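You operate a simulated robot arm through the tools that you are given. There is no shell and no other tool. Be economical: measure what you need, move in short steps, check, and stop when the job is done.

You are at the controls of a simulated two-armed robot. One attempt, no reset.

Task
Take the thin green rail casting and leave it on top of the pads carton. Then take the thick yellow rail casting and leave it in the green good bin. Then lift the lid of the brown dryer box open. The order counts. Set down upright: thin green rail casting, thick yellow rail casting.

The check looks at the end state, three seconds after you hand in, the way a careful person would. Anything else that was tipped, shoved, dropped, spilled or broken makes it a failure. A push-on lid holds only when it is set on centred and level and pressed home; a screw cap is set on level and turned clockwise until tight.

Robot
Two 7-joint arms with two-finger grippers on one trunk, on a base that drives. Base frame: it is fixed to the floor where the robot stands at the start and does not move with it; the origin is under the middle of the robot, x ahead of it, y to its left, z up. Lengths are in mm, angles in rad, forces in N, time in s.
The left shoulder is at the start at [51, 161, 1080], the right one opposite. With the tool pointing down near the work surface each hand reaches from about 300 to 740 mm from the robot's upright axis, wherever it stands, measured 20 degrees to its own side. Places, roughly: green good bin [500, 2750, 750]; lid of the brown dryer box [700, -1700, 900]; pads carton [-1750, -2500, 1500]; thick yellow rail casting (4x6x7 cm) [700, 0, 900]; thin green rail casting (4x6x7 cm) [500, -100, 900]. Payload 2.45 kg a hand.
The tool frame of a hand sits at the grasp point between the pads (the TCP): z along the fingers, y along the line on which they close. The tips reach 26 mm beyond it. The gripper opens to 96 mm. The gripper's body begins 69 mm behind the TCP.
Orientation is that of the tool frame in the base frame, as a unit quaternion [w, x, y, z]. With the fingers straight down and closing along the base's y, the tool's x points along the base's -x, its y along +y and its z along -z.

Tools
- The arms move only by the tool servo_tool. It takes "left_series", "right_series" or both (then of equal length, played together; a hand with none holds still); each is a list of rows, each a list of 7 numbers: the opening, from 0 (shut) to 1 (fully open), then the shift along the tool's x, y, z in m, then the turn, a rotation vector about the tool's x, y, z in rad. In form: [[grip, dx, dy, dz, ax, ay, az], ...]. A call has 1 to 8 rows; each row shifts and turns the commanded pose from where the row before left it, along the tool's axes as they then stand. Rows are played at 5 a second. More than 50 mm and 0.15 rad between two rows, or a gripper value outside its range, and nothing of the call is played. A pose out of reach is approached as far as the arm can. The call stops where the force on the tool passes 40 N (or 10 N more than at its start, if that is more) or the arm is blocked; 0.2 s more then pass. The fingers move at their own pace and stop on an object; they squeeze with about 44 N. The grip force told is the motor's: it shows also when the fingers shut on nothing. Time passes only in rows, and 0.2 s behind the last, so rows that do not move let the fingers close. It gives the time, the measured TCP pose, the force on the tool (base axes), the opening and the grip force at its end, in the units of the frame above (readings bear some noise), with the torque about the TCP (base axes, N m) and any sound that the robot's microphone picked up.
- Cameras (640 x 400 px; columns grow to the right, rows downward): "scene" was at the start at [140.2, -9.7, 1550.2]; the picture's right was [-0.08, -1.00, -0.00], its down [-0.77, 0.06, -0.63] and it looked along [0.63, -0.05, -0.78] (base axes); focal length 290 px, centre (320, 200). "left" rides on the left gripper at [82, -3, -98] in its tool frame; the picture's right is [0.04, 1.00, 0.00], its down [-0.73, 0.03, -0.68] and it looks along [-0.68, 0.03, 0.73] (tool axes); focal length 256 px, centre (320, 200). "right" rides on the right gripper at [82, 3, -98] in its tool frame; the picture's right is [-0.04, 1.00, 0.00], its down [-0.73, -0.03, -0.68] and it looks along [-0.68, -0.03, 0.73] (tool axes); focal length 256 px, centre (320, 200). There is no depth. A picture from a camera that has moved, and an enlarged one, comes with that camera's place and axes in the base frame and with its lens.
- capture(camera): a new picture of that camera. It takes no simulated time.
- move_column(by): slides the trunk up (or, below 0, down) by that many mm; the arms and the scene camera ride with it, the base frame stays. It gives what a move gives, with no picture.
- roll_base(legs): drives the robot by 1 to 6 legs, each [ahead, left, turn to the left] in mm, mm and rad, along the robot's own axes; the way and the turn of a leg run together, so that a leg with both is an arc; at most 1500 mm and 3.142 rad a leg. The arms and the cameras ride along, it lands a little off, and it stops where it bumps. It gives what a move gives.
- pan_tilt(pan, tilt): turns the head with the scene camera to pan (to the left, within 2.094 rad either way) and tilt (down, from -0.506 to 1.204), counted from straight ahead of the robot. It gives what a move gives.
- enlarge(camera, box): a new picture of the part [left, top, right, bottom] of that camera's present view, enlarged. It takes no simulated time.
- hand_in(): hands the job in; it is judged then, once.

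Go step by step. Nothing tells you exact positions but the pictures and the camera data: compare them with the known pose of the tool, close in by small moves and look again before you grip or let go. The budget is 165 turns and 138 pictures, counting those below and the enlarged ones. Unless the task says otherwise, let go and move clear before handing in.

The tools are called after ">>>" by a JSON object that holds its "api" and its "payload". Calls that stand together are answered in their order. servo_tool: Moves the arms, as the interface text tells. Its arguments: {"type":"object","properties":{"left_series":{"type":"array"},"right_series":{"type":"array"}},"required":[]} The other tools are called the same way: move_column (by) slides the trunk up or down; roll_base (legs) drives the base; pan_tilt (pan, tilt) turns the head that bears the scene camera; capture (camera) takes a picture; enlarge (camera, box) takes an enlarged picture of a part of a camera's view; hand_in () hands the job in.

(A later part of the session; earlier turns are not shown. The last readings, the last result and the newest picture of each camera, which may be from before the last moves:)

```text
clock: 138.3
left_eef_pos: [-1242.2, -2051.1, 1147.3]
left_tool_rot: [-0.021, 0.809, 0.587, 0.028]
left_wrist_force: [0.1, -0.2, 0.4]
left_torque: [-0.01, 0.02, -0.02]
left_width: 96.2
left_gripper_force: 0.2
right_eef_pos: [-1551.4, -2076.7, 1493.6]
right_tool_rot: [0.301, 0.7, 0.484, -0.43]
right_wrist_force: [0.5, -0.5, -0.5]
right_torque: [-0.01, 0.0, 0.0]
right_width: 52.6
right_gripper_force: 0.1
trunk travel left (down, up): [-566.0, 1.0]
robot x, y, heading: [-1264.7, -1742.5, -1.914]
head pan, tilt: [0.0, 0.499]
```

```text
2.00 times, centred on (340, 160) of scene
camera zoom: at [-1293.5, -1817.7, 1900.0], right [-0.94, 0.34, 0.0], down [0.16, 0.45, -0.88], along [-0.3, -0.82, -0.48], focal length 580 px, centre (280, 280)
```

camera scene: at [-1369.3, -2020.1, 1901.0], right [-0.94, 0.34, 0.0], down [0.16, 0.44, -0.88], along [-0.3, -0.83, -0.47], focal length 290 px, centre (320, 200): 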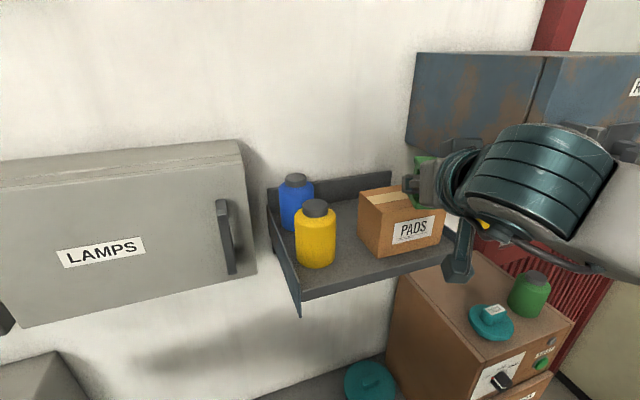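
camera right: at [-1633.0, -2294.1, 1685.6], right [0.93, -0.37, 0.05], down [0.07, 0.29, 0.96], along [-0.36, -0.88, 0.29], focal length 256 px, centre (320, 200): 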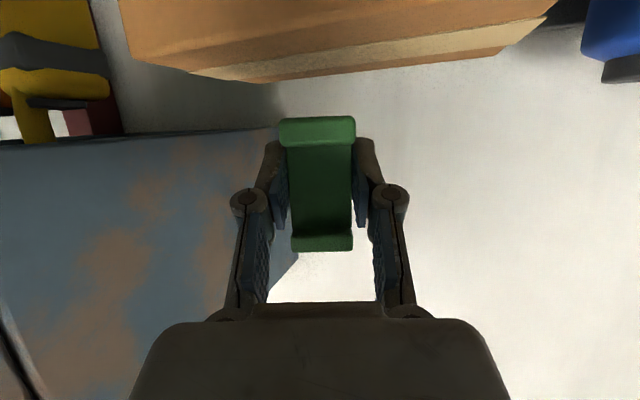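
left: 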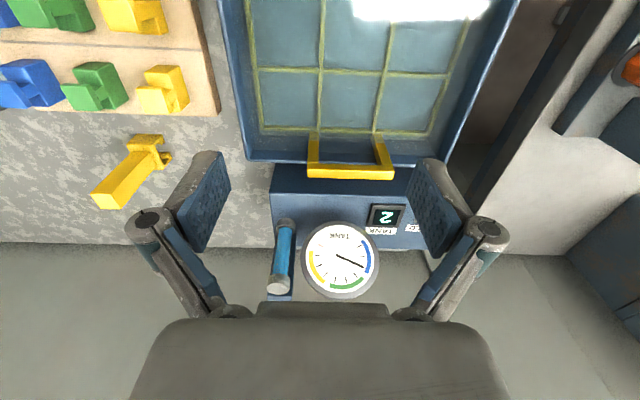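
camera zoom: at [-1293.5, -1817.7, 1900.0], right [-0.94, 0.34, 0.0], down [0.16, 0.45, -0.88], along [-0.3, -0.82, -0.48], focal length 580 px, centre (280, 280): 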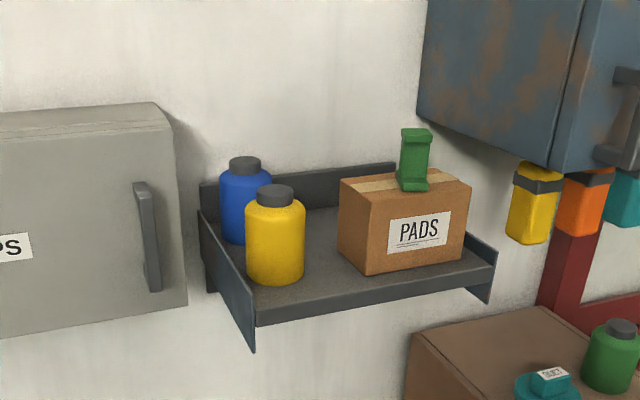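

The first placement is done. I'll back away, bring the trunk down, reset both hands and return to the bench.

>>> {"api": "servo_tool", "payload": {"left_series": [[1, 0, 0, -0.05, 0, 0, 0], [1, 0, 0, -0.05, 0, 0, 0], [1, 0, 0, -0.05, 0, 0, 0], [1, 0, 0, -0.05, 0, 0, 0], [1, 0, 0, -0.05, 0, 0, 0], [1, 0, 0, 0, 0, 0, 0]]}}

>>> {"api": "roll_base", "payload": {"legs": [[-600, 0, 0]]}}

>>> {"api": "move_column", "payload": {"by": -300}}

>>> {"api": "servo_tool", "payload": {"right_series": [[1, 0, 0, 0, 0, 0.14, 0], [1, 0, 0, 0, 0, 0.14, 0], [1, 0, 0, 0, 0, 0.14, 0], [1, 0, 0, 0, 0, 0.14, 0], [1, 0, 0, 0, 0, 0.14, 0], [1, 0, 0, 0, 0, 0.14, 0], [1, 0, 0, 0, 0, 0.14, 0], [1, 0, 0, 0, 0, 0.14, 0]]}}

>>> {"api": "roll_base", "payload": {"legs": [[0, 0, 1.914]]}}

```text
clock: 139.7
left_eef_pos: [-1246.8, -2064.9, 1397.1]
left_tool_rot: [-0.021, 0.809, 0.587, 0.028]
left_wrist_force: [-0.3, 0.2, -0.6]
left_torque: [0.0, -0.02, 0.01]
left_width: 95.9
left_gripper_force: 0.2
right_eef_pos: [-1552.0, -2076.0, 1495.3]
right_tool_rot: [0.301, 0.7, 0.484, -0.43]
right_wrist_force: [0.2, -0.3, -0.5]
right_torque: [-0.01, -0.01, 0.03]
right_width: 52.9
right_gripper_force: 0.0
trunk travel left (down, up): [-566.0, 1.0]
robot x, y, heading: [-1264.9, -1742.9, -1.916]
head pan, tilt: [0.0, 0.499]
```

```text
clock: 143.1
left_eef_pos: [-1044.1, -1505.0, 1397.3]
left_tool_rot: [-0.021, 0.81, 0.585, 0.029]
left_wrist_force: [0.5, 0.6, 0.4]
left_torque: [-0.04, 0.01, 0.0]
left_width: 95.9
left_gripper_force: 0.1
right_eef_pos: [-1349.5, -1513.2, 1495.0]
right_tool_rot: [0.299, 0.702, 0.483, -0.43]
right_wrist_force: [0.3, 0.0, 0.1]
right_torque: [-0.04, 0.0, 0.02]
right_width: 52.9
right_gripper_force: 0.1
trunk travel left (down, up): [-566.0, 1.0]
robot x, y, heading: [-1059.3, -1177.8, -1.929]
head pan, tilt: [0.0, 0.499]
```

```text
clock: 146.1
left_eef_pos: [-1042.9, -1499.9, 1096.7]
left_tool_rot: [-0.02, 0.811, 0.584, 0.028]
left_wrist_force: [0.3, 0.3, -0.2]
left_torque: [0.02, -0.03, -0.01]
left_width: 95.9
left_gripper_force: 0.0
right_eef_pos: [-1347.6, -1507.9, 1195.5]
right_tool_rot: [0.301, 0.7, 0.482, -0.432]
right_wrist_force: [-1.0, -1.3, 0.2]
right_torque: [0.0, 0.0, -0.03]
right_width: 52.8
right_gripper_force: 0.0
trunk travel left (down, up): [-266.0, 301.0]
robot x, y, heading: [-1058.9, -1179.0, -1.924]
head pan, tilt: [0.0, 0.499]
```

```text
clock: 147.9
left_eef_pos: [-1042.9, -1502.8, 1096.8]
left_tool_rot: [-0.02, 0.811, 0.585, 0.028]
left_wrist_force: [0.4, 0.6, 0.0]
left_torque: [0.04, -0.02, -0.01]
left_width: 95.9
left_gripper_force: 0.1
right_eef_pos: [-1349.4, -1508.9, 1194.6]
right_tool_rot: [-0.003, 0.823, 0.567, 0.008]
right_wrist_force: [-0.9, 0.7, 0.3]
right_torque: [0.0, -0.01, -0.03]
right_width: 96.1
right_gripper_force: 0.0
trunk travel left (down, up): [-266.0, 301.0]
robot x, y, heading: [-1061.0, -1179.8, -1.925]
head pan, tilt: [0.0, 0.499]
```

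```text
clock: 152.8
left_eef_pos: [-758.1, -1064.0, 1097.6]
left_tool_rot: [-0.034, 0.004, 0.999, 0.0]
left_wrist_force: [0.0, -1.0, 0.1]
left_torque: [0.0, 0.0, -0.02]
left_width: 96.1
left_gripper_force: 0.0
right_eef_pos: [-657.2, -1351.9, 1195.9]
right_tool_rot: [-0.007, 0.024, 1.0, 0.003]
right_wrist_force: [-0.2, 0.6, -0.3]
right_torque: [0.0, 0.0, 0.02]
right_width: 95.9
right_gripper_force: 0.1
trunk travel left (down, up): [-266.0, 301.0]
robot x, y, heading: [-1060.6, -1185.8, -0.04]
head pan, tilt: [0.0, 0.499]
```

>>> {"api": "roll_base", "payload": {"legs": [[500, 660, 0], [500, 657, 0], [0, 0, 0.04]]}}

>>> {"api": "pan_tilt", "payload": {"pan": -0.1, "tilt": 0.85}}

>>> {"api": "capture", "payload": {"camera": "scene"}}

```text
clock: 161.6
left_eef_pos: [264.1, 222.8, 1097.4]
left_tool_rot: [-0.032, -0.028, 0.999, -0.001]
left_wrist_force: [-0.6, -0.1, -0.3]
left_torque: [0.0, -0.01, 0.02]
left_width: 96.1
left_gripper_force: 0.0
right_eef_pos: [384.6, -56.9, 1197.1]
right_tool_rot: [-0.005, -0.009, 1.0, 0.003]
right_wrist_force: [0.0, -0.5, 0.0]
right_torque: [-0.04, 0.0, -0.05]
right_width: 95.8
right_gripper_force: 0.0
trunk travel left (down, up): [-266.0, 301.0]
robot x, y, heading: [-22.9, 86.6, 0.023]
head pan, tilt: [0.0, 0.499]
```

```text
clock: 162.4
left_eef_pos: [261.3, 221.4, 1100.1]
left_tool_rot: [-0.031, -0.028, 0.999, -0.001]
left_wrist_force: [0.5, -0.5, 0.0]
left_torque: [0.0, 0.02, 0.02]
left_width: 96.1
left_gripper_force: 0.1
right_eef_pos: [380.0, -59.3, 1199.1]
right_tool_rot: [-0.004, -0.009, 1.0, 0.002]
right_wrist_force: [-0.3, 0.9, -0.4]
right_torque: [0.0, -0.01, 0.0]
right_width: 96.2
right_gripper_force: 0.1
trunk travel left (down, up): [-266.0, 301.0]
robot x, y, heading: [-23.5, 81.0, 0.027]
head pan, tilt: [-0.099, 0.85]
```

```text
58 pictures are left
camera scene: at [104.9, 81.1, 1569.6], right [-0.07, -1.0, 0.0], down [-0.75, 0.05, -0.66], along [0.66, -0.05, -0.75], focal length 290 px, centre (320, 200)
```

scene: 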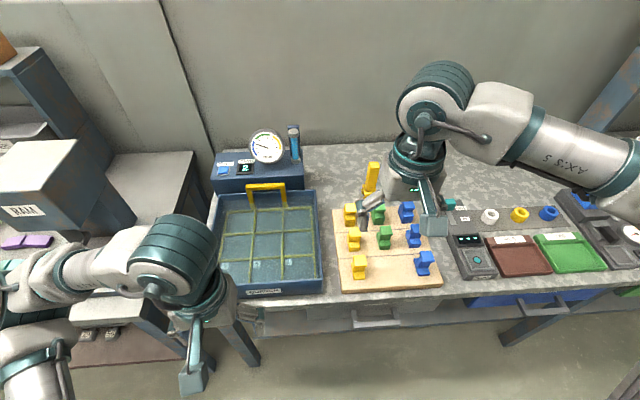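

>>> {"api": "roll_base", "payload": {"legs": [[100, 0, -0.025]]}}

>>> {"api": "servo_tool", "payload": {"right_series": [[0.75, -0.02, 0, 0.04, 0, 0, 0], [0.75, -0.02, 0, 0.04, 0, 0, 0], [0.75, -0.02, 0, 0.04, 0, 0, 0], [0.75, -0.03, 0, 0.03, 0, 0, 0], [0.75, -0.03, 0, 0, 0, 0, 0], [0.75, 0, 0, 0, 0, 0, 0]]}}

>>> {"api": "capture", "payload": {"camera": "right"}}

>>> {"api": "enlarge", "payload": {"camera": "scene", "box": [320, 140, 450, 300]}}

```text
clock: 163.5
left_eef_pos: [363.7, 215.1, 1099.3]
left_tool_rot: [-0.032, -0.015, 0.999, -0.001]
left_wrist_force: [0.0, -1.0, -0.6]
left_torque: [-0.02, -0.01, 0.0]
left_width: 95.8
left_gripper_force: 0.0
right_eef_pos: [474.7, -67.8, 1198.6]
right_tool_rot: [-0.004, 0.005, 1.0, 0.003]
right_wrist_force: [-0.6, 0.9, 0.6]
right_torque: [0.0, -0.01, 0.0]
right_width: 96.3
right_gripper_force: 0.2
trunk travel left (down, up): [-266.0, 301.0]
robot x, y, heading: [76.5, 90.7, 0.003]
head pan, tilt: [-0.099, 0.85]
```

```text
clock: 164.9
left_eef_pos: [360.1, 215.1, 1101.0]
left_tool_rot: [-0.029, -0.017, 0.999, -0.001]
left_wrist_force: [-0.5, 0.6, 0.6]
left_torque: [0.03, -0.06, 0.0]
left_width: 96.0
left_gripper_force: 0.0
right_eef_pos: [592.0, -69.2, 1048.6]
right_tool_rot: [-0.001, 0.004, 1.0, 0.003]
right_wrist_force: [-0.2, 0.5, -0.3]
right_torque: [-0.02, -0.01, -0.01]
right_width: 72.3
right_gripper_force: 0.0
trunk travel left (down, up): [-266.0, 301.0]
robot x, y, heading: [77.2, 92.5, -0.0]
head pan, tilt: [-0.099, 0.85]
```

```text
57 pictures are left
camera right: at [508.9, -66.2, 1147.5], right [0.05, 1.0, 0.01], down [0.74, -0.04, 0.68], along [0.68, -0.03, -0.74], focal length 256 px, centre (320, 200)
```

right: 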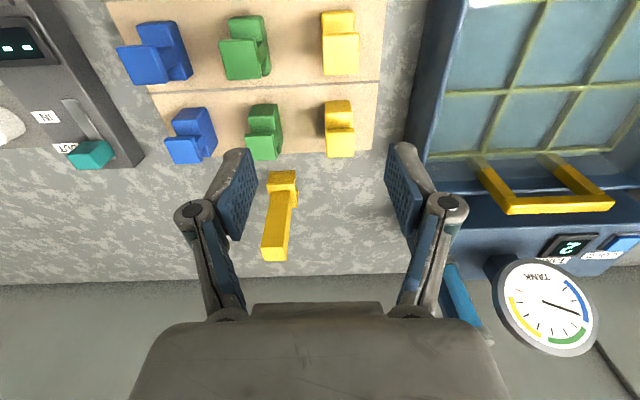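

```text
2.50 times, centred on (385, 220) of scene
camera zoom: at [203.0, 79.1, 1569.7], right [-0.1, -1.0, 0.0], down [-0.75, 0.07, -0.66], along [0.65, -0.06, -0.75], focal length 725 px, centre (158, 150)
```

zoom: 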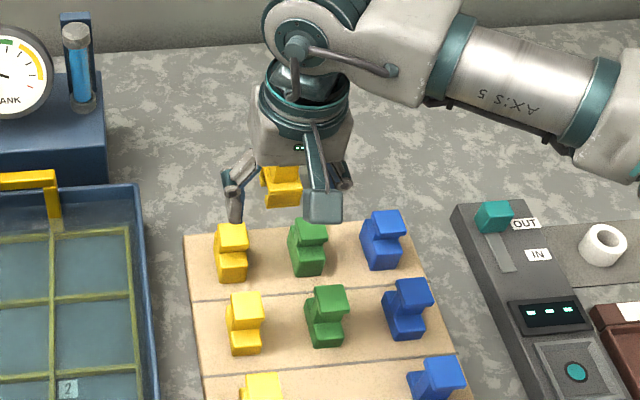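

The far row clearly has the thick flange. Far yellow's head is at about (648, -51). I'll move above it.

>>> {"api": "servo_tool", "payload": {"right_series": [[0.75, -0.03, 0.009, 0.02, 0, 0, 0], [0.75, -0.026, 0.009, 0.025, 0, 0, 0], [0.75, 0, 0, 0.04, 0, 0, 0], [0.75, 0, 0, 0, 0, 0, 0]]}}

>>> {"api": "capture", "payload": {"camera": "right"}}

>>> {"api": "enlarge", "payload": {"camera": "right", "box": [250, 60, 410, 220]}}

```text
clock: 165.9
left_eef_pos: [361.8, 215.9, 1099.0]
left_tool_rot: [-0.03, -0.015, 0.999, 0.0]
left_wrist_force: [-1.0, 0.2, 0.3]
left_torque: [-0.02, -0.01, -0.01]
left_width: 96.1
left_gripper_force: 0.0
right_eef_pos: [615.0, -65.5, 985.3]
right_tool_rot: [-0.002, 0.005, 1.0, 0.002]
right_wrist_force: [0.6, -0.2, 0.2]
right_torque: [-0.03, -0.01, 0.02]
right_width: 72.2
right_gripper_force: 0.0
right hand out of reach, approached as far as the arm can: row 1, 2
trunk travel left (down, up): [-266.0, 301.0]
robot x, y, heading: [75.5, 88.1, 0.003]
head pan, tilt: [-0.099, 0.85]
```

```text
55 pictures are left
camera right: at [533.8, -63.4, 1082.5], right [0.05, 1.0, 0.0], down [0.74, -0.04, 0.68], along [0.68, -0.03, -0.74], focal length 256 px, centre (320, 200)
```

right: 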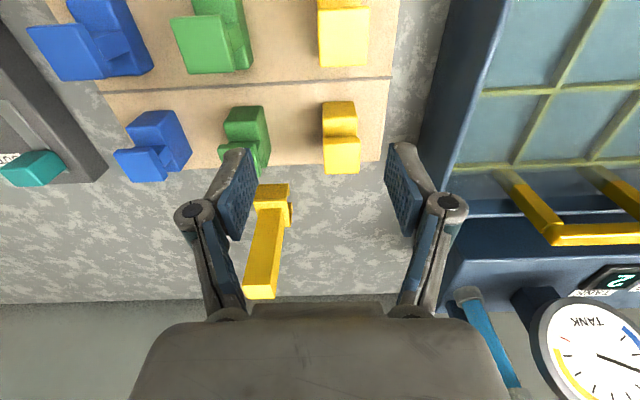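

```text
2.50 times, centred on (330, 140) of right
camera zoom: at [533.8, -63.4, 1082.5], right [0.05, 1.0, 0.0], down [0.74, -0.04, 0.68], along [0.68, -0.03, -0.74], focal length 640 px, centre (295, 350)
```

zoom: 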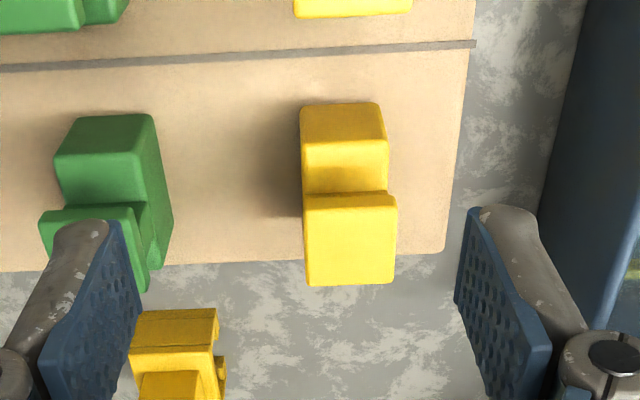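

Confirmed: thick flange on the far yellow. The right arm is short of reach, so I'll step the base 60 mm ahead.

>>> {"api": "roll_base", "payload": {"legs": [[60, 0, 0]]}}

>>> {"api": "servo_tool", "payload": {"right_series": [[0.75, 0.02, 0.012, 0.02, 0, 0, 0], [0.75, 0, 0, 0.02, 0, 0, 0], [0.75, 0, 0, 0, 0, 0, 0], [0.75, 0, 0, 0, 0, 0, 0]]}}

>>> {"api": "capture", "payload": {"camera": "right"}}

```text
clock: 166.9
left_eef_pos: [419.9, 215.1, 1102.1]
left_tool_rot: [-0.029, -0.015, 0.999, -0.001]
left_wrist_force: [0.2, -0.2, -0.4]
left_torque: [0.02, -0.01, -0.02]
left_width: 96.1
left_gripper_force: 0.0
right_eef_pos: [674.6, -68.0, 985.5]
right_tool_rot: [-0.001, 0.005, 1.0, 0.003]
right_wrist_force: [-0.7, 0.4, 0.2]
right_torque: [0.03, 0.05, 0.01]
right_width: 71.8
right_gripper_force: 0.1
trunk travel left (down, up): [-266.0, 301.0]
robot x, y, heading: [129.7, 89.9, 0.002]
head pan, tilt: [-0.099, 0.85]
```

```text
clock: 167.9
left_eef_pos: [416.4, 216.1, 1101.4]
left_tool_rot: [-0.029, -0.015, 0.999, -0.001]
left_wrist_force: [-0.2, 0.1, -0.5]
left_torque: [-0.03, -0.02, -0.02]
left_width: 96.2
left_gripper_force: 0.1
right_eef_pos: [651.2, -55.7, 945.3]
right_tool_rot: [-0.001, 0.005, 1.0, 0.002]
right_wrist_force: [0.2, 0.4, 0.6]
right_torque: [0.01, -0.03, -0.05]
right_width: 72.0
right_gripper_force: 0.0
trunk travel left (down, up): [-266.0, 301.0]
robot x, y, heading: [129.8, 87.2, -0.002]
head pan, tilt: [-0.099, 0.85]
```

```text
53 pictures are left
camera right: at [569.8, -52.3, 1044.2], right [0.05, 1.0, 0.01], down [0.73, -0.04, 0.68], along [0.68, -0.03, -0.73], focal length 256 px, centre (320, 200)
```

right: 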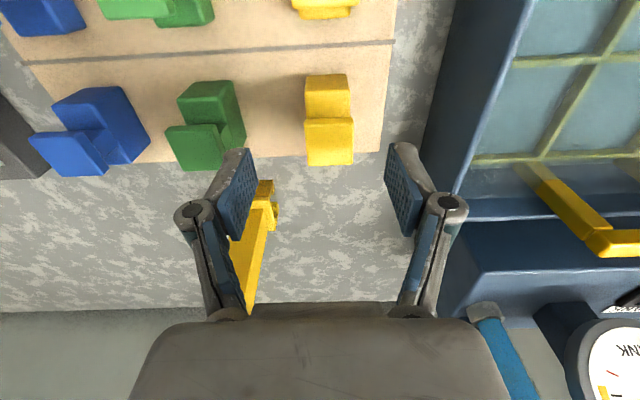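

>>> {"api": "servo_tool", "payload": {"right_series": [[0.75, -0.004, 0.005, 0.025, 0, 0, 0], [0.75, 0, 0, 0.025, 0, 0, 0], [0.75, 0, 0, 0.024, 0, 0, 0], [0.75, 0, 0, 0, 0, 0, 0]]}}

>>> {"api": "capture", "payload": {"camera": "right"}}

```text
clock: 168.9
left_eef_pos: [417.9, 215.9, 1101.1]
left_tool_rot: [-0.029, -0.016, 0.999, 0.0]
left_wrist_force: [0.3, 0.2, -0.4]
left_torque: [-0.03, 0.01, 0.01]
left_width: 96.1
left_gripper_force: 0.1
right_eef_pos: [648.7, -60.9, 875.1]
right_tool_rot: [0.0, 0.005, 1.0, 0.003]
right_wrist_force: [0.1, -0.1, 0.5]
right_torque: [-0.02, 0.0, 0.01]
right_width: 71.9
right_gripper_force: 0.2
right hand out of reach, approached as far as the arm can: row 1, 2, 3
trunk travel left (down, up): [-266.0, 301.0]
robot x, y, heading: [134.7, 91.4, -0.002]
head pan, tilt: [-0.099, 0.85]
```

```text
52 pictures are left
camera right: at [566.3, -58.0, 973.2], right [0.05, 1.0, 0.01], down [0.73, -0.04, 0.68], along [0.68, -0.03, -0.73], focal length 256 px, centre (320, 200)
```

right: 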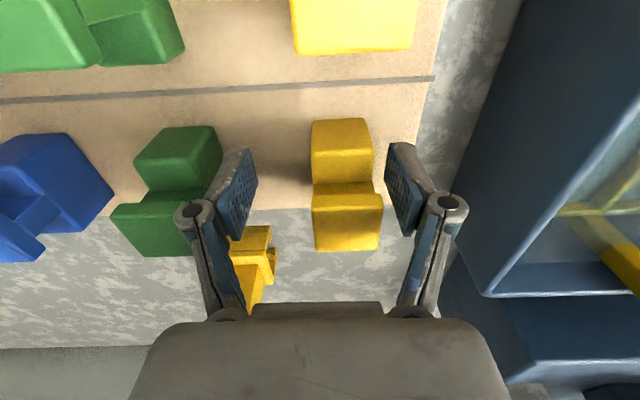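

The arm is at its reach limit and 11 mm off sideways. I'll shift the base gently left by 11 mm.

>>> {"api": "roll_base", "payload": {"legs": [[0, 11, 0]]}}

>>> {"api": "capture", "payload": {"camera": "right"}}

```text
clock: 169.6
left_eef_pos: [417.2, 229.2, 1101.9]
left_tool_rot: [-0.029, -0.016, 0.999, -0.001]
left_wrist_force: [0.6, 0.9, 0.0]
left_torque: [0.02, -0.01, -0.01]
left_width: 95.9
left_gripper_force: 0.1
right_eef_pos: [649.2, -48.1, 874.4]
right_tool_rot: [-0.001, 0.005, 1.0, 0.003]
right_wrist_force: [-0.4, -0.2, 0.6]
right_torque: [-0.02, 0.03, 0.02]
right_width: 71.9
right_gripper_force: 0.0
trunk travel left (down, up): [-266.0, 301.0]
robot x, y, heading: [134.0, 99.9, -0.002]
head pan, tilt: [-0.099, 0.85]
```

```text
51 pictures are left
camera right: at [566.5, -45.7, 973.6], right [0.05, 1.0, 0.0], down [0.73, -0.04, 0.68], along [0.68, -0.03, -0.73], focal length 256 px, centre (320, 200)
```

right: 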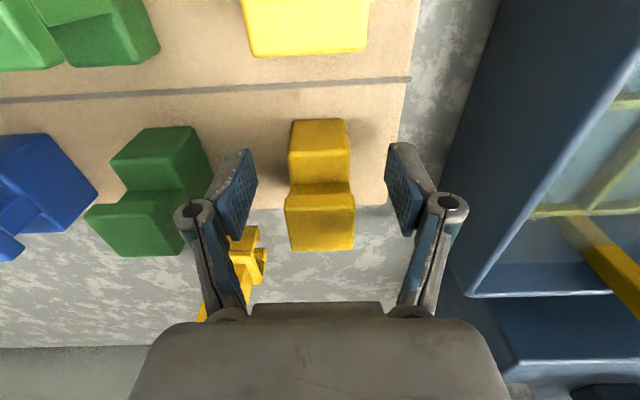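

Centred. I'll close and lift.

>>> {"api": "servo_tool", "payload": {"right_series": [[0.2, 0, 0, 0, 0, 0, 0], [0.2, 0, 0, 0, 0, 0, 0], [0.2, 0, 0, 0, 0, 0, 0], [0.2, 0.005, 0, -0.03, 0, 0, 0], [0.2, 0.01, 0, -0.045, 0, 0, 0], [0.2, 0.01, 0, -0.045, 0, 0, 0], [0.2, 0.01, 0, -0.045, 0, 0, 0]]}}

>>> {"api": "capture", "payload": {"camera": "right"}}

```text
clock: 171.2
left_eef_pos: [413.7, 228.8, 1101.7]
left_tool_rot: [-0.027, -0.015, 1.0, -0.002]
left_wrist_force: [-0.2, 0.7, 1.3]
left_torque: [-0.02, -0.02, 0.0]
left_width: 96.2
left_gripper_force: 0.1
right_eef_pos: [609.1, -48.1, 1043.4]
right_tool_rot: [0.002, 0.004, 1.0, 0.003]
right_wrist_force: [-0.4, 0.4, -2.8]
right_torque: [-0.03, 0.03, -0.01]
right_width: 31.5
right_gripper_force: 43.6
trunk travel left (down, up): [-266.0, 301.0]
robot x, y, heading: [127.6, 99.0, 0.001]
head pan, tilt: [-0.099, 0.85]
```

```text
50 pictures are left
camera right: at [526.7, -45.0, 1141.8], right [0.05, 1.0, 0.0], down [0.73, -0.04, 0.68], along [0.68, -0.03, -0.73], focal length 256 px, centre (320, 200)
```

right: 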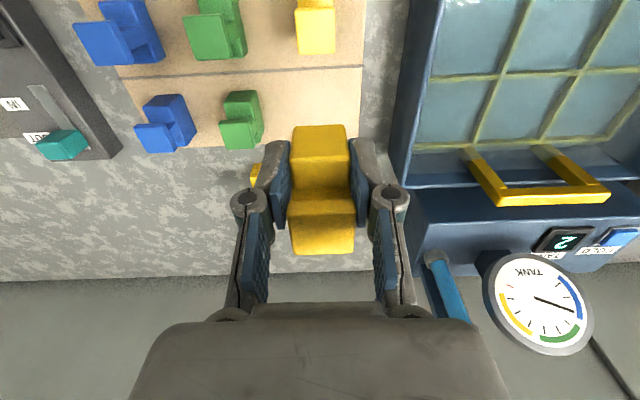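

The yellow casting is held. I'll back out and drive along to the left toward the good bin.

>>> {"api": "roll_base", "payload": {"legs": [[-480, 0, 0], [0, 1200, 0], [0, 1100, 0]]}}

>>> {"api": "pan_tilt", "payload": {"pan": 0.35, "tilt": 0.65}}

>>> {"api": "capture", "payload": {"camera": "scene"}}

```text
clock: 185.1
left_eef_pos: [-121.9, 2537.5, 1103.6]
left_tool_rot: [-0.027, -0.027, 0.999, 0.004]
left_wrist_force: [0.3, -1.3, 1.0]
left_torque: [0.05, -0.02, 0.02]
left_width: 95.8
left_gripper_force: 0.0
right_eef_pos: [81.7, 2266.1, 1041.7]
right_tool_rot: [0.001, -0.007, 1.0, 0.007]
right_wrist_force: [-0.5, -0.5, -2.8]
right_torque: [0.03, 0.05, -0.04]
right_width: 31.1
right_gripper_force: 43.5
trunk travel left (down, up): [-266.0, 301.0]
robot x, y, heading: [-402.5, 2414.4, 0.029]
head pan, tilt: [-0.099, 0.85]
```

```text
clock: 186.0
left_eef_pos: [-124.4, 2538.9, 1104.1]
left_tool_rot: [-0.025, -0.027, 0.999, 0.002]
left_wrist_force: [-0.5, -0.3, -1.1]
left_torque: [0.02, 0.01, 0.0]
left_width: 96.2
left_gripper_force: 0.0
right_eef_pos: [77.2, 2267.8, 1044.1]
right_tool_rot: [0.003, -0.006, 1.0, 0.006]
right_wrist_force: [-0.3, -0.5, -2.3]
right_torque: [0.0, 0.04, -0.02]
right_width: 31.4
right_gripper_force: 43.9
trunk travel left (down, up): [-266.0, 301.0]
robot x, y, heading: [-400.2, 2410.4, 0.026]
head pan, tilt: [0.351, 0.649]
```

```text
49 pictures are left
camera scene: at [-265.9, 2438.9, 1586.1], right [0.37, -0.93, 0.0], down [-0.57, -0.22, -0.79], along [0.74, 0.29, -0.61], focal length 290 px, centre (320, 200)
```

scene: 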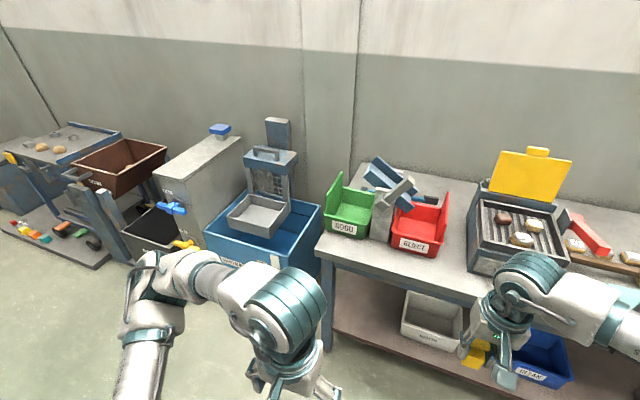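

>>> {"api": "enlarge", "payload": {"camera": "scene", "box": [300, 140, 470, 270]}}

```text
3.08 times, centred on (385, 205) of scene
camera zoom: at [-265.9, 2438.9, 1586.1], right [0.37, -0.93, 0.0], down [-0.57, -0.22, -0.79], along [0.74, 0.29, -0.61], focal length 893 px, centre (120, 185)
```

zoom: 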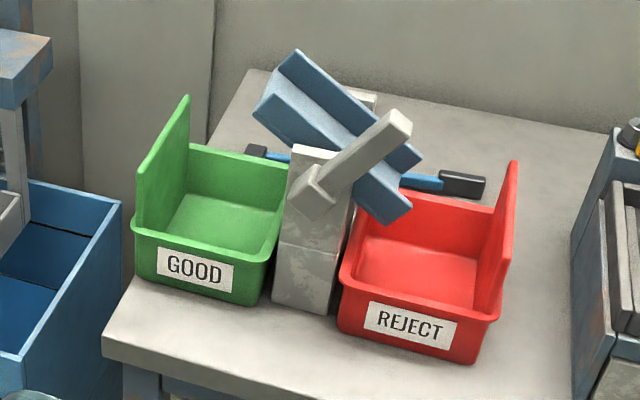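

The green GOOD bin is on the bench at roughly (590, 2645), with a tall side panel at its left and a flapper device to its right. I'll drive in front of it for a second view.

>>> {"api": "roll_base", "payload": {"legs": [[0, 373, -0.028], [330, 0, 0]]}}

>>> {"api": "pan_tilt", "payload": {"pan": -0.1, "tilt": 0.8}}

>>> {"api": "capture", "payload": {"camera": "scene"}}

>>> {"api": "capture", "payload": {"camera": "right"}}

```text
clock: 190.2
left_eef_pos: [202.8, 2912.9, 1103.2]
left_tool_rot: [-0.025, -0.019, 1.0, 0.003]
left_wrist_force: [0.5, -0.1, -0.3]
left_torque: [-0.02, 0.01, 0.03]
left_width: 96.0
left_gripper_force: 0.1
right_eef_pos: [401.2, 2637.0, 1043.7]
right_tool_rot: [0.002, 0.002, 1.0, 0.007]
right_wrist_force: [-0.5, -0.8, -2.1]
right_torque: [0.02, 0.06, 0.01]
right_width: 31.1
right_gripper_force: 44.2
trunk travel left (down, up): [-266.0, 301.0]
robot x, y, heading: [-78.4, 2792.0, 0.007]
head pan, tilt: [0.351, 0.649]
```

```text
clock: 191.1
left_eef_pos: [199.0, 2918.1, 1104.4]
left_tool_rot: [-0.025, -0.019, 1.0, 0.0]
left_wrist_force: [0.6, -0.3, 0.1]
left_torque: [0.0, -0.02, 0.0]
left_width: 96.0
left_gripper_force: 0.2
right_eef_pos: [398.0, 2643.6, 1045.6]
right_tool_rot: [0.005, 0.002, 1.0, 0.004]
right_wrist_force: [-0.5, 0.2, -3.4]
right_torque: [0.0, 0.07, 0.02]
right_width: 31.1
right_gripper_force: 43.7
trunk travel left (down, up): [-266.0, 301.0]
robot x, y, heading: [-73.0, 2790.7, 0.005]
head pan, tilt: [-0.099, 0.799]
```

```text
47 pictures are left
camera scene: at [58.7, 2773.3, 1573.5], right [-0.09, -1.0, 0.0], down [-0.72, 0.07, -0.69], along [0.69, -0.06, -0.72], focal length 290 px, centre (320, 200)
```

scene: 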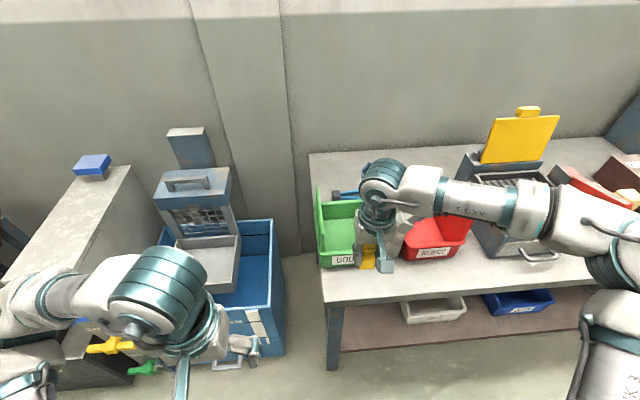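

```text
46 pictures are left
camera right: at [314.8, 2645.7, 1143.7], right [0.04, 1.0, 0.01], down [0.73, -0.04, 0.69], along [0.69, -0.03, -0.73], focal length 256 px, centre (320, 200)
```

right: 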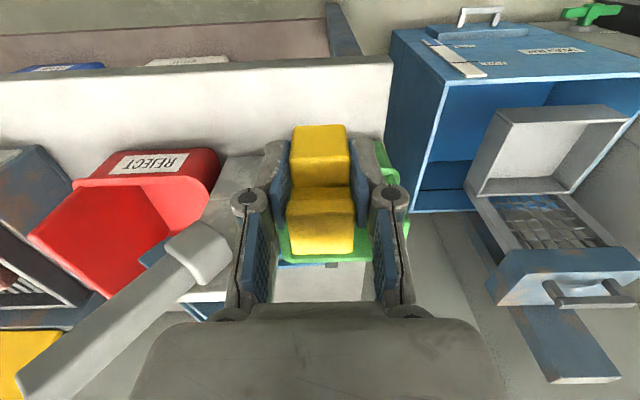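

>>> {"api": "enlarge", "payload": {"camera": "scene", "box": [300, 150, 480, 290]}}

```text
2.86 times, centred on (390, 220) of scene
camera zoom: at [58.7, 2773.3, 1573.5], right [-0.09, -1.0, 0.0], down [-0.72, 0.07, -0.69], along [0.69, -0.06, -0.72], focal length 829 px, centre (120, 143)
```

zoom: 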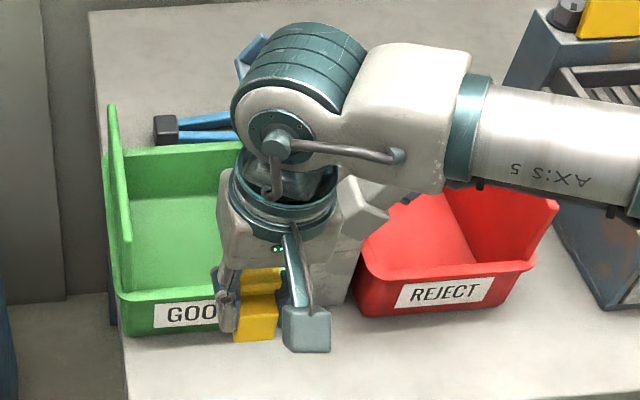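

>>> {"api": "roll_base", "payload": {"legs": [[0, 150, 0]]}}

>>> {"api": "enlarge", "payload": {"camera": "scene", "box": [300, 110, 520, 290]}}

>>> {"api": "capture", "payload": {"camera": "right"}}

```text
clock: 192.4
left_eef_pos: [197.7, 3030.7, 1107.8]
left_tool_rot: [-0.023, -0.017, 0.999, 0.014]
left_wrist_force: [-0.8, -0.4, 0.1]
left_torque: [0.1, -0.03, 0.01]
left_width: 95.9
left_gripper_force: 0.0
right_eef_pos: [396.8, 2755.4, 1042.0]
right_tool_rot: [0.004, 0.003, 1.0, 0.017]
right_wrist_force: [0.8, -2.8, -2.1]
right_torque: [0.17, 0.07, -0.03]
right_width: 31.2
right_gripper_force: 44.3
trunk travel left (down, up): [-266.0, 301.0]
robot x, y, heading: [-74.3, 2932.1, 0.007]
head pan, tilt: [-0.099, 0.799]
```

```text
2.22 times, centred on (410, 200) of scene
camera zoom: at [58.1, 2872.7, 1572.3], right [-0.09, -1.0, -0.03], down [-0.72, 0.09, -0.69], along [0.69, -0.04, -0.72], focal length 645 px, centre (120, 200)
```

zoom: 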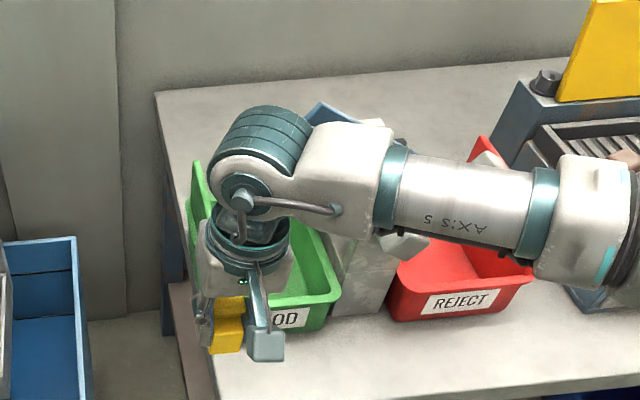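

```text
43 pictures are left
camera right: at [314.4, 2755.7, 1138.9], right [0.05, 1.0, 0.03], down [0.73, -0.06, 0.68], along [0.68, -0.01, -0.73], focal length 256 px, centre (320, 200)
```

right: 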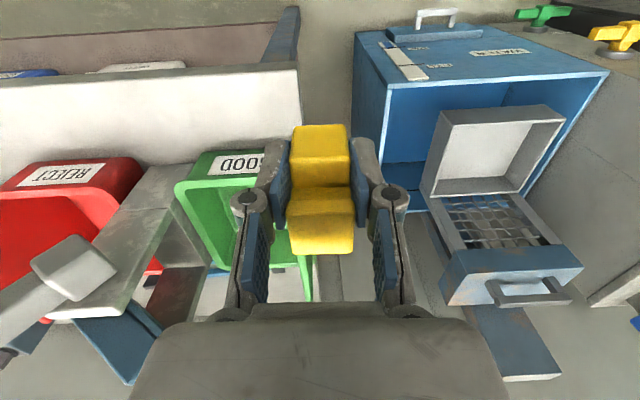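

The flapper device beside the bin is tall (up to about z 1110), so the right forearm would hit it. I'll set the casting on the bench front and take it with the left hand, whose forearm comes from the other side.

>>> {"api": "roll_base", "payload": {"legs": [[55, -90, 0]]}}

>>> {"api": "move_column", "payload": {"by": -150}}

>>> {"api": "capture", "payload": {"camera": "right"}}

>>> {"api": "capture", "payload": {"camera": "scene"}}

```text
clock: 193.6
left_eef_pos: [242.1, 3040.2, 1099.3]
left_tool_rot: [-0.017, -0.018, 0.999, -0.026]
left_wrist_force: [0.5, 0.5, 0.9]
left_torque: [-0.05, 0.12, 0.05]
left_width: 95.8
left_gripper_force: 0.1
right_eef_pos: [442.3, 2761.0, 1060.9]
right_tool_rot: [0.013, 0.004, 1.0, -0.019]
right_wrist_force: [0.3, 3.6, -2.5]
right_torque: [-0.25, -0.01, 0.0]
right_width: 31.6
right_gripper_force: 44.1
trunk travel left (down, up): [-266.0, 301.0]
robot x, y, heading: [-17.7, 2853.5, 0.009]
head pan, tilt: [-0.099, 0.799]
```

```text
clock: 195.3
left_eef_pos: [245.5, 3046.2, 950.7]
left_tool_rot: [-0.018, -0.022, 0.999, -0.025]
left_wrist_force: [0.2, 0.2, -0.7]
left_torque: [-0.04, 0.06, 0.02]
left_width: 96.0
left_gripper_force: 0.0
right_eef_pos: [444.1, 2766.5, 911.3]
right_tool_rot: [0.013, 0.002, 1.0, -0.02]
right_wrist_force: [0.1, 2.4, -2.9]
right_torque: [-0.15, -0.05, -0.01]
right_width: 31.2
right_gripper_force: 44.2
trunk travel left (down, up): [-116.0, 451.0]
robot x, y, heading: [-12.9, 2864.2, 0.012]
head pan, tilt: [-0.099, 0.799]
```

```text
42 pictures are left
camera right: at [360.1, 2773.7, 1007.8], right [0.04, 1.0, -0.04], down [0.72, 0.0, 0.7], along [0.7, -0.06, -0.71], focal length 256 px, centre (320, 200)
```

right: 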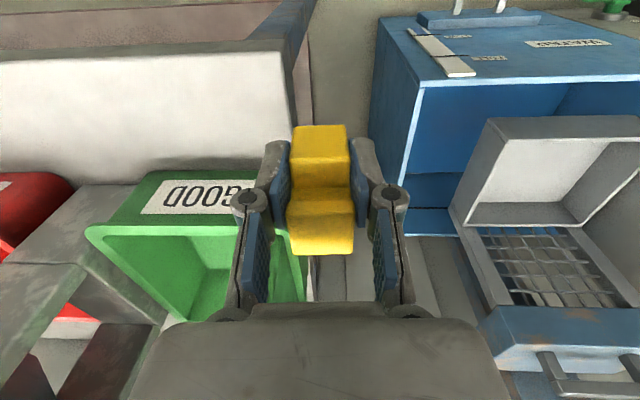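

```text
41 pictures are left
camera scene: at [253.9, 2891.9, 1406.9], right [-0.09, -1.0, 0.03], down [-0.72, 0.05, -0.7], along [0.69, -0.08, -0.72], focal length 290 px, centre (320, 200)
```

scene: 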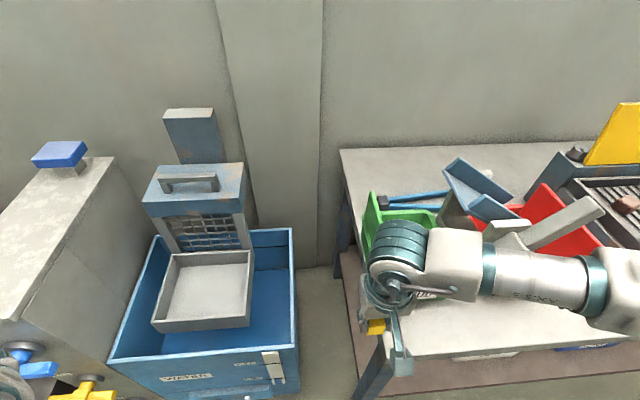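

>>> {"api": "servo_tool", "payload": {"right_series": [[0.2, 0, 0, 0, 0, 0, 0], [0.2, 0, 0, 0, 0, 0, 0], [0.2, 0, 0, 0, 0, 0, 0], [0.2, 0, 0, 0, 0, 0, 0], [0.2, 0, 0, 0, 0, 0, 0], [0.2, 0, 0, 0, 0, 0, 0], [0.2, 0, 0, 0, 0, 0, 0], [0.2, 0, 0, 0, 0, 0, 0]]}}

>>> {"api": "servo_tool", "payload": {"right_series": [[0.2, 0, 0, 0, 0, 0, 0], [0.2, 0, 0, 0, 0, 0, 0], [0.2, 0, 0, 0, 0, 0, 0], [0.2, 0, 0, 0, 0, 0, 0], [0.2, 0, 0, 0, 0, 0, 0], [0.2, 0, 0, 0, 0, 0, 0], [0.2, 0, 0, 0, 0, 0, 0], [0.2, 0, 0, 0, 0, 0, 0]]}}

```text
clock: 197.2
left_eef_pos: [245.9, 3027.9, 951.3]
left_tool_rot: [-0.019, -0.021, 0.999, -0.019]
left_wrist_force: [-0.3, 0.0, 0.1]
left_torque: [0.0, 0.03, -0.04]
left_width: 96.0
left_gripper_force: 0.0
right_eef_pos: [446.4, 2749.0, 908.7]
right_tool_rot: [0.009, 0.002, 1.0, -0.011]
right_wrist_force: [0.3, 0.4, -2.4]
right_torque: [-0.07, 0.04, -0.01]
right_width: 31.2
right_gripper_force: 44.2
trunk travel left (down, up): [-116.0, 451.0]
robot x, y, heading: [-17.6, 2859.9, 0.009]
head pan, tilt: [-0.099, 0.799]
```

```text
clock: 198.9
left_eef_pos: [246.0, 2985.3, 955.8]
left_tool_rot: [-0.018, -0.017, 1.0, -0.001]
left_wrist_force: [-0.1, -0.7, 0.5]
left_torque: [0.08, -0.01, -0.02]
left_width: 96.1
left_gripper_force: 0.0
right_eef_pos: [447.2, 2706.4, 903.1]
right_tool_rot: [0.009, 0.007, 1.0, 0.006]
right_wrist_force: [-0.5, -0.8, -2.2]
right_torque: [0.1, 0.08, 0.01]
right_width: 31.4
right_gripper_force: 44.1
trunk travel left (down, up): [-116.0, 451.0]
robot x, y, heading: [-16.3, 2852.5, 0.009]
head pan, tilt: [-0.099, 0.799]
```

>>> {"api": "servo_tool", "payload": {"right_series": [[0.2, 0, 0, 0, 0, 0, 0], [0.2, 0, 0, 0, 0, 0, 0], [0.2, 0, 0, 0, 0, 0, 0], [0.2, 0, 0, 0, 0, 0, 0], [0.2, 0, 0, 0, 0, 0, 0], [0.2, 0, 0, 0, 0, 0, 0], [0.2, 0, 0, 0, 0, 0, 0], [0.2, 0, 0, 0, 0, 0, 0]]}}

>>> {"api": "servo_tool", "payload": {"right_series": [[0.2, 0, 0, 0, 0, 0, 0], [0.2, 0, 0, 0, 0, 0, 0], [0.2, 0, 0, 0, 0, 0, 0], [0.2, 0, 0, 0, 0, 0, 0], [0.2, 0, 0, 0, 0, 0, 0], [0.2, 0, 0, 0, 0, 0, 0], [0.2, 0, 0, 0, 0, 0, 0], [0.2, 0, 0, 0, 0, 0, 0]]}}

>>> {"api": "capture", "payload": {"camera": "right"}}

```text
clock: 200.8
left_eef_pos: [246.3, 2981.0, 956.7]
left_tool_rot: [-0.02, -0.017, 1.0, 0.001]
left_wrist_force: [-0.6, 0.1, 0.3]
left_torque: [0.0, -0.04, 0.0]
left_width: 96.3
left_gripper_force: 0.2
right_eef_pos: [446.7, 2701.7, 903.3]
right_tool_rot: [0.008, 0.007, 1.0, 0.008]
right_wrist_force: [0.1, -2.3, -2.1]
right_torque: [0.1, 0.08, -0.02]
right_width: 31.5
right_gripper_force: 43.7
trunk travel left (down, up): [-116.0, 451.0]
robot x, y, heading: [-16.2, 2851.1, 0.008]
head pan, tilt: [-0.099, 0.799]
```

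```text
clock: 202.6
left_eef_pos: [246.7, 3011.0, 953.9]
left_tool_rot: [-0.019, -0.019, 1.0, -0.012]
left_wrist_force: [-0.1, -0.2, 0.0]
left_torque: [-0.01, -0.01, 0.0]
left_width: 96.0
left_gripper_force: 0.1
right_eef_pos: [447.1, 2732.1, 905.9]
right_tool_rot: [0.009, 0.004, 1.0, -0.005]
right_wrist_force: [0.3, 0.3, -2.9]
right_torque: [-0.03, 0.04, 0.02]
right_width: 31.1
right_gripper_force: 44.0
trunk travel left (down, up): [-116.0, 451.0]
robot x, y, heading: [-16.4, 2858.7, 0.012]
head pan, tilt: [-0.099, 0.799]
```

```text
40 pictures are left
camera right: at [362.4, 2736.5, 1002.5], right [0.05, 1.0, -0.01], down [0.72, -0.03, 0.69], along [0.69, -0.04, -0.72], focal length 256 px, centre (320, 200)
```

right: 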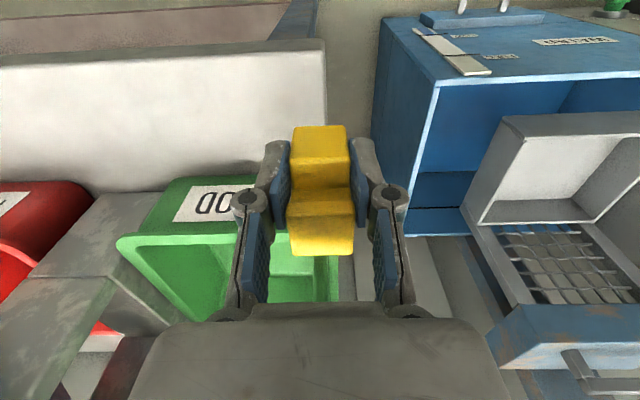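

>>> {"api": "pan_tilt", "payload": {"pan": 0.9, "tilt": 0.9}}

>>> {"api": "capture", "payload": {"camera": "scene"}}

```text
clock: 203.8
left_eef_pos: [246.2, 2994.5, 955.5]
left_tool_rot: [-0.019, -0.017, 1.0, -0.006]
left_wrist_force: [0.2, -0.6, 0.7]
left_torque: [0.02, -0.05, -0.03]
left_width: 95.9
left_gripper_force: 0.1
right_eef_pos: [446.3, 2715.5, 905.0]
right_tool_rot: [0.009, 0.006, 1.0, 0.001]
right_wrist_force: [0.8, -1.5, -2.6]
right_torque: [0.05, 0.04, 0.02]
right_width: 31.2
right_gripper_force: 44.2
trunk travel left (down, up): [-116.0, 451.0]
robot x, y, heading: [-15.8, 2852.2, 0.005]
head pan, tilt: [0.901, 0.901]
```

```text
39 pictures are left
camera scene: at [222.8, 2908.7, 1398.4], right [0.79, -0.62, -0.01], down [-0.49, -0.62, -0.62], along [0.38, 0.49, -0.78], focal length 290 px, centre (320, 200)
```

scene: 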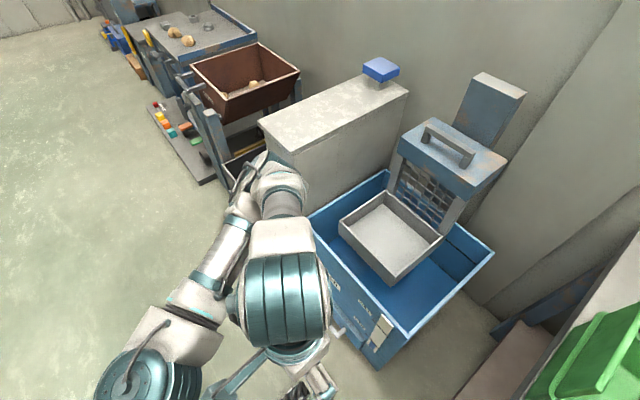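

The left elbow is right beside the dispenser and its taps, which likely caused the rocking. I'll back straight out and tuck the left arm inward.

>>> {"api": "roll_base", "payload": {"legs": [[-150, 0, 0]]}}

>>> {"api": "capture", "payload": {"camera": "scene"}}

```text
clock: 205.2
left_eef_pos: [95.7, 3023.3, 953.5]
left_tool_rot: [-0.018, -0.02, 0.999, -0.017]
left_wrist_force: [-0.7, 0.7, -0.6]
left_torque: [-0.08, -0.05, 0.01]
left_width: 95.6
left_gripper_force: 0.1
right_eef_pos: [295.9, 2743.0, 908.3]
right_tool_rot: [0.011, 0.002, 1.0, -0.01]
right_wrist_force: [0.5, 1.8, -2.0]
right_torque: [-0.07, 0.0, -0.01]
right_width: 31.3
right_gripper_force: 44.1
trunk travel left (down, up): [-116.0, 451.0]
robot x, y, heading: [-163.2, 2859.5, 0.007]
head pan, tilt: [0.901, 0.901]
```

```text
38 pictures are left
camera scene: at [72.3, 2937.2, 1397.3], right [0.79, -0.61, 0.0], down [-0.48, -0.63, -0.61], along [0.38, 0.48, -0.79], focal length 290 px, centre (320, 200)
```

scene: 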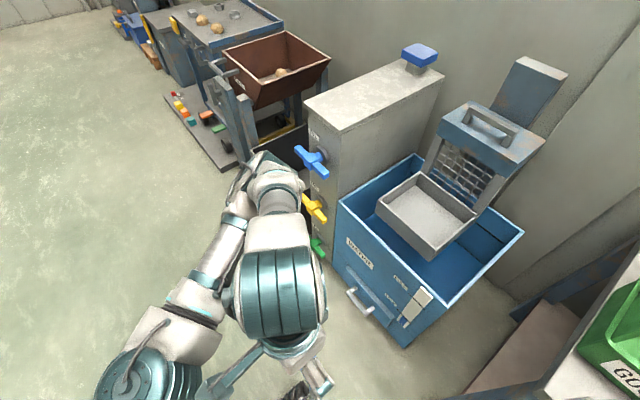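

I'll use a clearer set-down spot on the bench front, before the REJECT bin (about (465, 2300)). I'm sliding right in clear floor and tucking the left hand in.

>>> {"api": "servo_tool", "payload": {"left_series": [[1, 0, -0.03, -0.03, 0, 0, 0], [1, 0, -0.03, -0.03, 0, 0, 0], [1, -0.02, 0, -0.04, 0, 0, 0], [1, -0.02, 0, -0.04, 0, 0, 0]]}}

>>> {"api": "roll_base", "payload": {"legs": [[0, -200, 0], [0, -210, 0]]}}

>>> {"api": "pan_tilt", "payload": {"pan": 0.0, "tilt": 0.75}}

>>> {"api": "servo_tool", "payload": {"right_series": [[0.2, 0, 0, 0, 0, 0, 0], [0.2, 0, 0, 0, 0, 0, 0], [0.2, 0, 0, 0, 0, 0, 0], [0.2, 0, 0, 0, 0, 0, 0], [0.2, 0, 0, 0, 0, 0, 0], [0.2, 0, 0, 0, 0, 0, 0], [0.2, 0, 0, 0, 0, 0, 0], [0.2, 0, 0, 0, 0, 0, 0]]}}

>>> {"api": "capture", "payload": {"camera": "scene"}}

```text
clock: 206.2
left_eef_pos: [136.6, 2955.6, 1096.0]
left_tool_rot: [-0.017, -0.02, 1.0, -0.011]
left_wrist_force: [-1.1, 0.0, 0.1]
left_torque: [0.01, 0.03, -0.03]
left_width: 96.1
left_gripper_force: 0.1
right_eef_pos: [291.8, 2733.5, 909.8]
right_tool_rot: [0.012, 0.003, 1.0, -0.003]
right_wrist_force: [1.1, -0.2, -1.4]
right_torque: [-0.01, 0.03, -0.01]
right_width: 31.3
right_gripper_force: 43.7
trunk travel left (down, up): [-116.0, 451.0]
robot x, y, heading: [-165.0, 2856.9, 0.008]
head pan, tilt: [0.901, 0.901]
```

```text
clock: 209.1
left_eef_pos: [141.1, 2536.9, 1096.7]
left_tool_rot: [-0.017, -0.021, 1.0, -0.009]
left_wrist_force: [0.3, 0.2, -0.7]
left_torque: [0.01, 0.0, -0.04]
left_width: 96.0
left_gripper_force: 0.1
right_eef_pos: [297.0, 2314.7, 908.4]
right_tool_rot: [0.012, 0.003, 1.0, -0.002]
right_wrist_force: [0.1, 0.1, -2.7]
right_torque: [0.04, -0.01, 0.0]
right_width: 31.4
right_gripper_force: 44.3
trunk travel left (down, up): [-116.0, 451.0]
robot x, y, heading: [-163.5, 2444.0, 0.013]
head pan, tilt: [0.901, 0.901]
```

```text
clock: 210.2
left_eef_pos: [136.4, 2549.7, 1097.1]
left_tool_rot: [-0.015, -0.022, 1.0, -0.015]
left_wrist_force: [0.3, 0.8, -0.1]
left_torque: [-0.01, -0.02, 0.0]
left_width: 96.1
left_gripper_force: 0.0
right_eef_pos: [293.6, 2325.0, 910.9]
right_tool_rot: [0.014, 0.002, 1.0, -0.008]
right_wrist_force: [0.1, 0.3, -2.5]
right_torque: [-0.01, 0.02, 0.0]
right_width: 31.4
right_gripper_force: 44.1
trunk travel left (down, up): [-116.0, 451.0]
robot x, y, heading: [-158.2, 2441.9, 0.009]
head pan, tilt: [0.0, 0.75]
```

```text
clock: 212.1
left_eef_pos: [136.0, 2539.6, 1096.7]
left_tool_rot: [-0.014, -0.021, 1.0, -0.011]
left_wrist_force: [-0.1, 0.0, 0.5]
left_torque: [0.03, 0.01, -0.03]
left_width: 95.8
left_gripper_force: 0.1
right_eef_pos: [294.2, 2316.8, 910.6]
right_tool_rot: [0.014, 0.003, 1.0, -0.004]
right_wrist_force: [0.5, 0.1, -2.7]
right_torque: [0.02, 0.05, -0.01]
right_width: 31.4
right_gripper_force: 43.8
trunk travel left (down, up): [-116.0, 451.0]
robot x, y, heading: [-162.2, 2441.7, 0.013]
head pan, tilt: [0.0, 0.75]
```

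```text
37 pictures are left
camera scene: at [114.2, 2439.7, 1410.1], right [0.01, -1.0, 0.0], down [-0.69, -0.01, -0.73], along [0.73, 0.01, -0.69], focal length 290 px, centre (320, 200)
```

scene: 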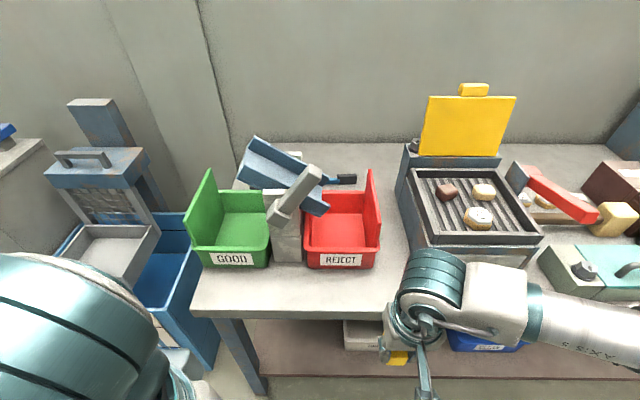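

Now the view is clear: the GOOD bin spans x 535–719, y 2563–2759, rim z 857, and the tilted chute sits at its right above z 1000. I'll set the casting on the bench front at about (480, 2312).

>>> {"api": "roll_base", "payload": {"legs": [[186, 0, 0]]}}

>>> {"api": "servo_tool", "payload": {"right_series": [[0.2, 0, 0, 0.03, 0, 0, 0], [0.2, 0, 0, 0.03, 0, 0, 0], [0.2, 0, 0, 0.02, 0, 0, 0], [0.2, 0, 0, 0.01, 0, 0, 0], [0.2, 0, 0, 0, 0, 0, 0]]}}

>>> {"api": "capture", "payload": {"camera": "scene"}}

```text
clock: 213.6
left_eef_pos: [322.8, 2550.0, 1097.1]
left_tool_rot: [-0.016, -0.022, 1.0, -0.014]
left_wrist_force: [0.0, 0.2, -0.6]
left_torque: [0.0, 0.02, -0.01]
left_width: 96.0
left_gripper_force: 0.0
right_eef_pos: [480.9, 2327.9, 911.4]
right_tool_rot: [0.013, 0.001, 1.0, -0.007]
right_wrist_force: [-0.1, 0.4, -1.9]
right_torque: [0.04, 0.02, 0.0]
right_width: 31.3
right_gripper_force: 43.8
trunk travel left (down, up): [-116.0, 451.0]
robot x, y, heading: [21.5, 2444.1, 0.012]
head pan, tilt: [0.0, 0.75]
```

```text
clock: 214.7
left_eef_pos: [315.9, 2547.3, 1098.1]
left_tool_rot: [-0.012, -0.024, 1.0, -0.012]
left_wrist_force: [-0.7, -0.7, -1.2]
left_torque: [-0.01, 0.0, 0.0]
left_width: 96.1
left_gripper_force: 0.1
right_eef_pos: [475.7, 2324.9, 826.2]
right_tool_rot: [0.019, 0.0, 1.0, -0.002]
right_wrist_force: [-5.0, 6.2, 11.5]
right_torque: [0.38, 0.29, -0.01]
right_width: 31.4
right_gripper_force: 43.7
trunk travel left (down, up): [-116.0, 451.0]
robot x, y, heading: [21.8, 2446.3, 0.016]
head pan, tilt: [0.0, 0.75]
stopped in row 5 (right hand): the force on the tool passed its limit at 43 N (the readings are from after the stop); the commanded pose is now the measured one
```

```text
36 pictures are left
camera scene: at [297.3, 2446.5, 1410.1], right [0.01, -1.0, 0.0], down [-0.68, -0.01, -0.73], along [0.73, 0.01, -0.69], focal length 290 px, centre (320, 200)
```

scene: 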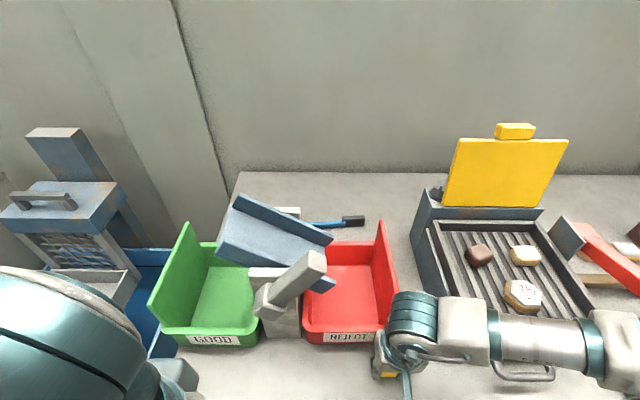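

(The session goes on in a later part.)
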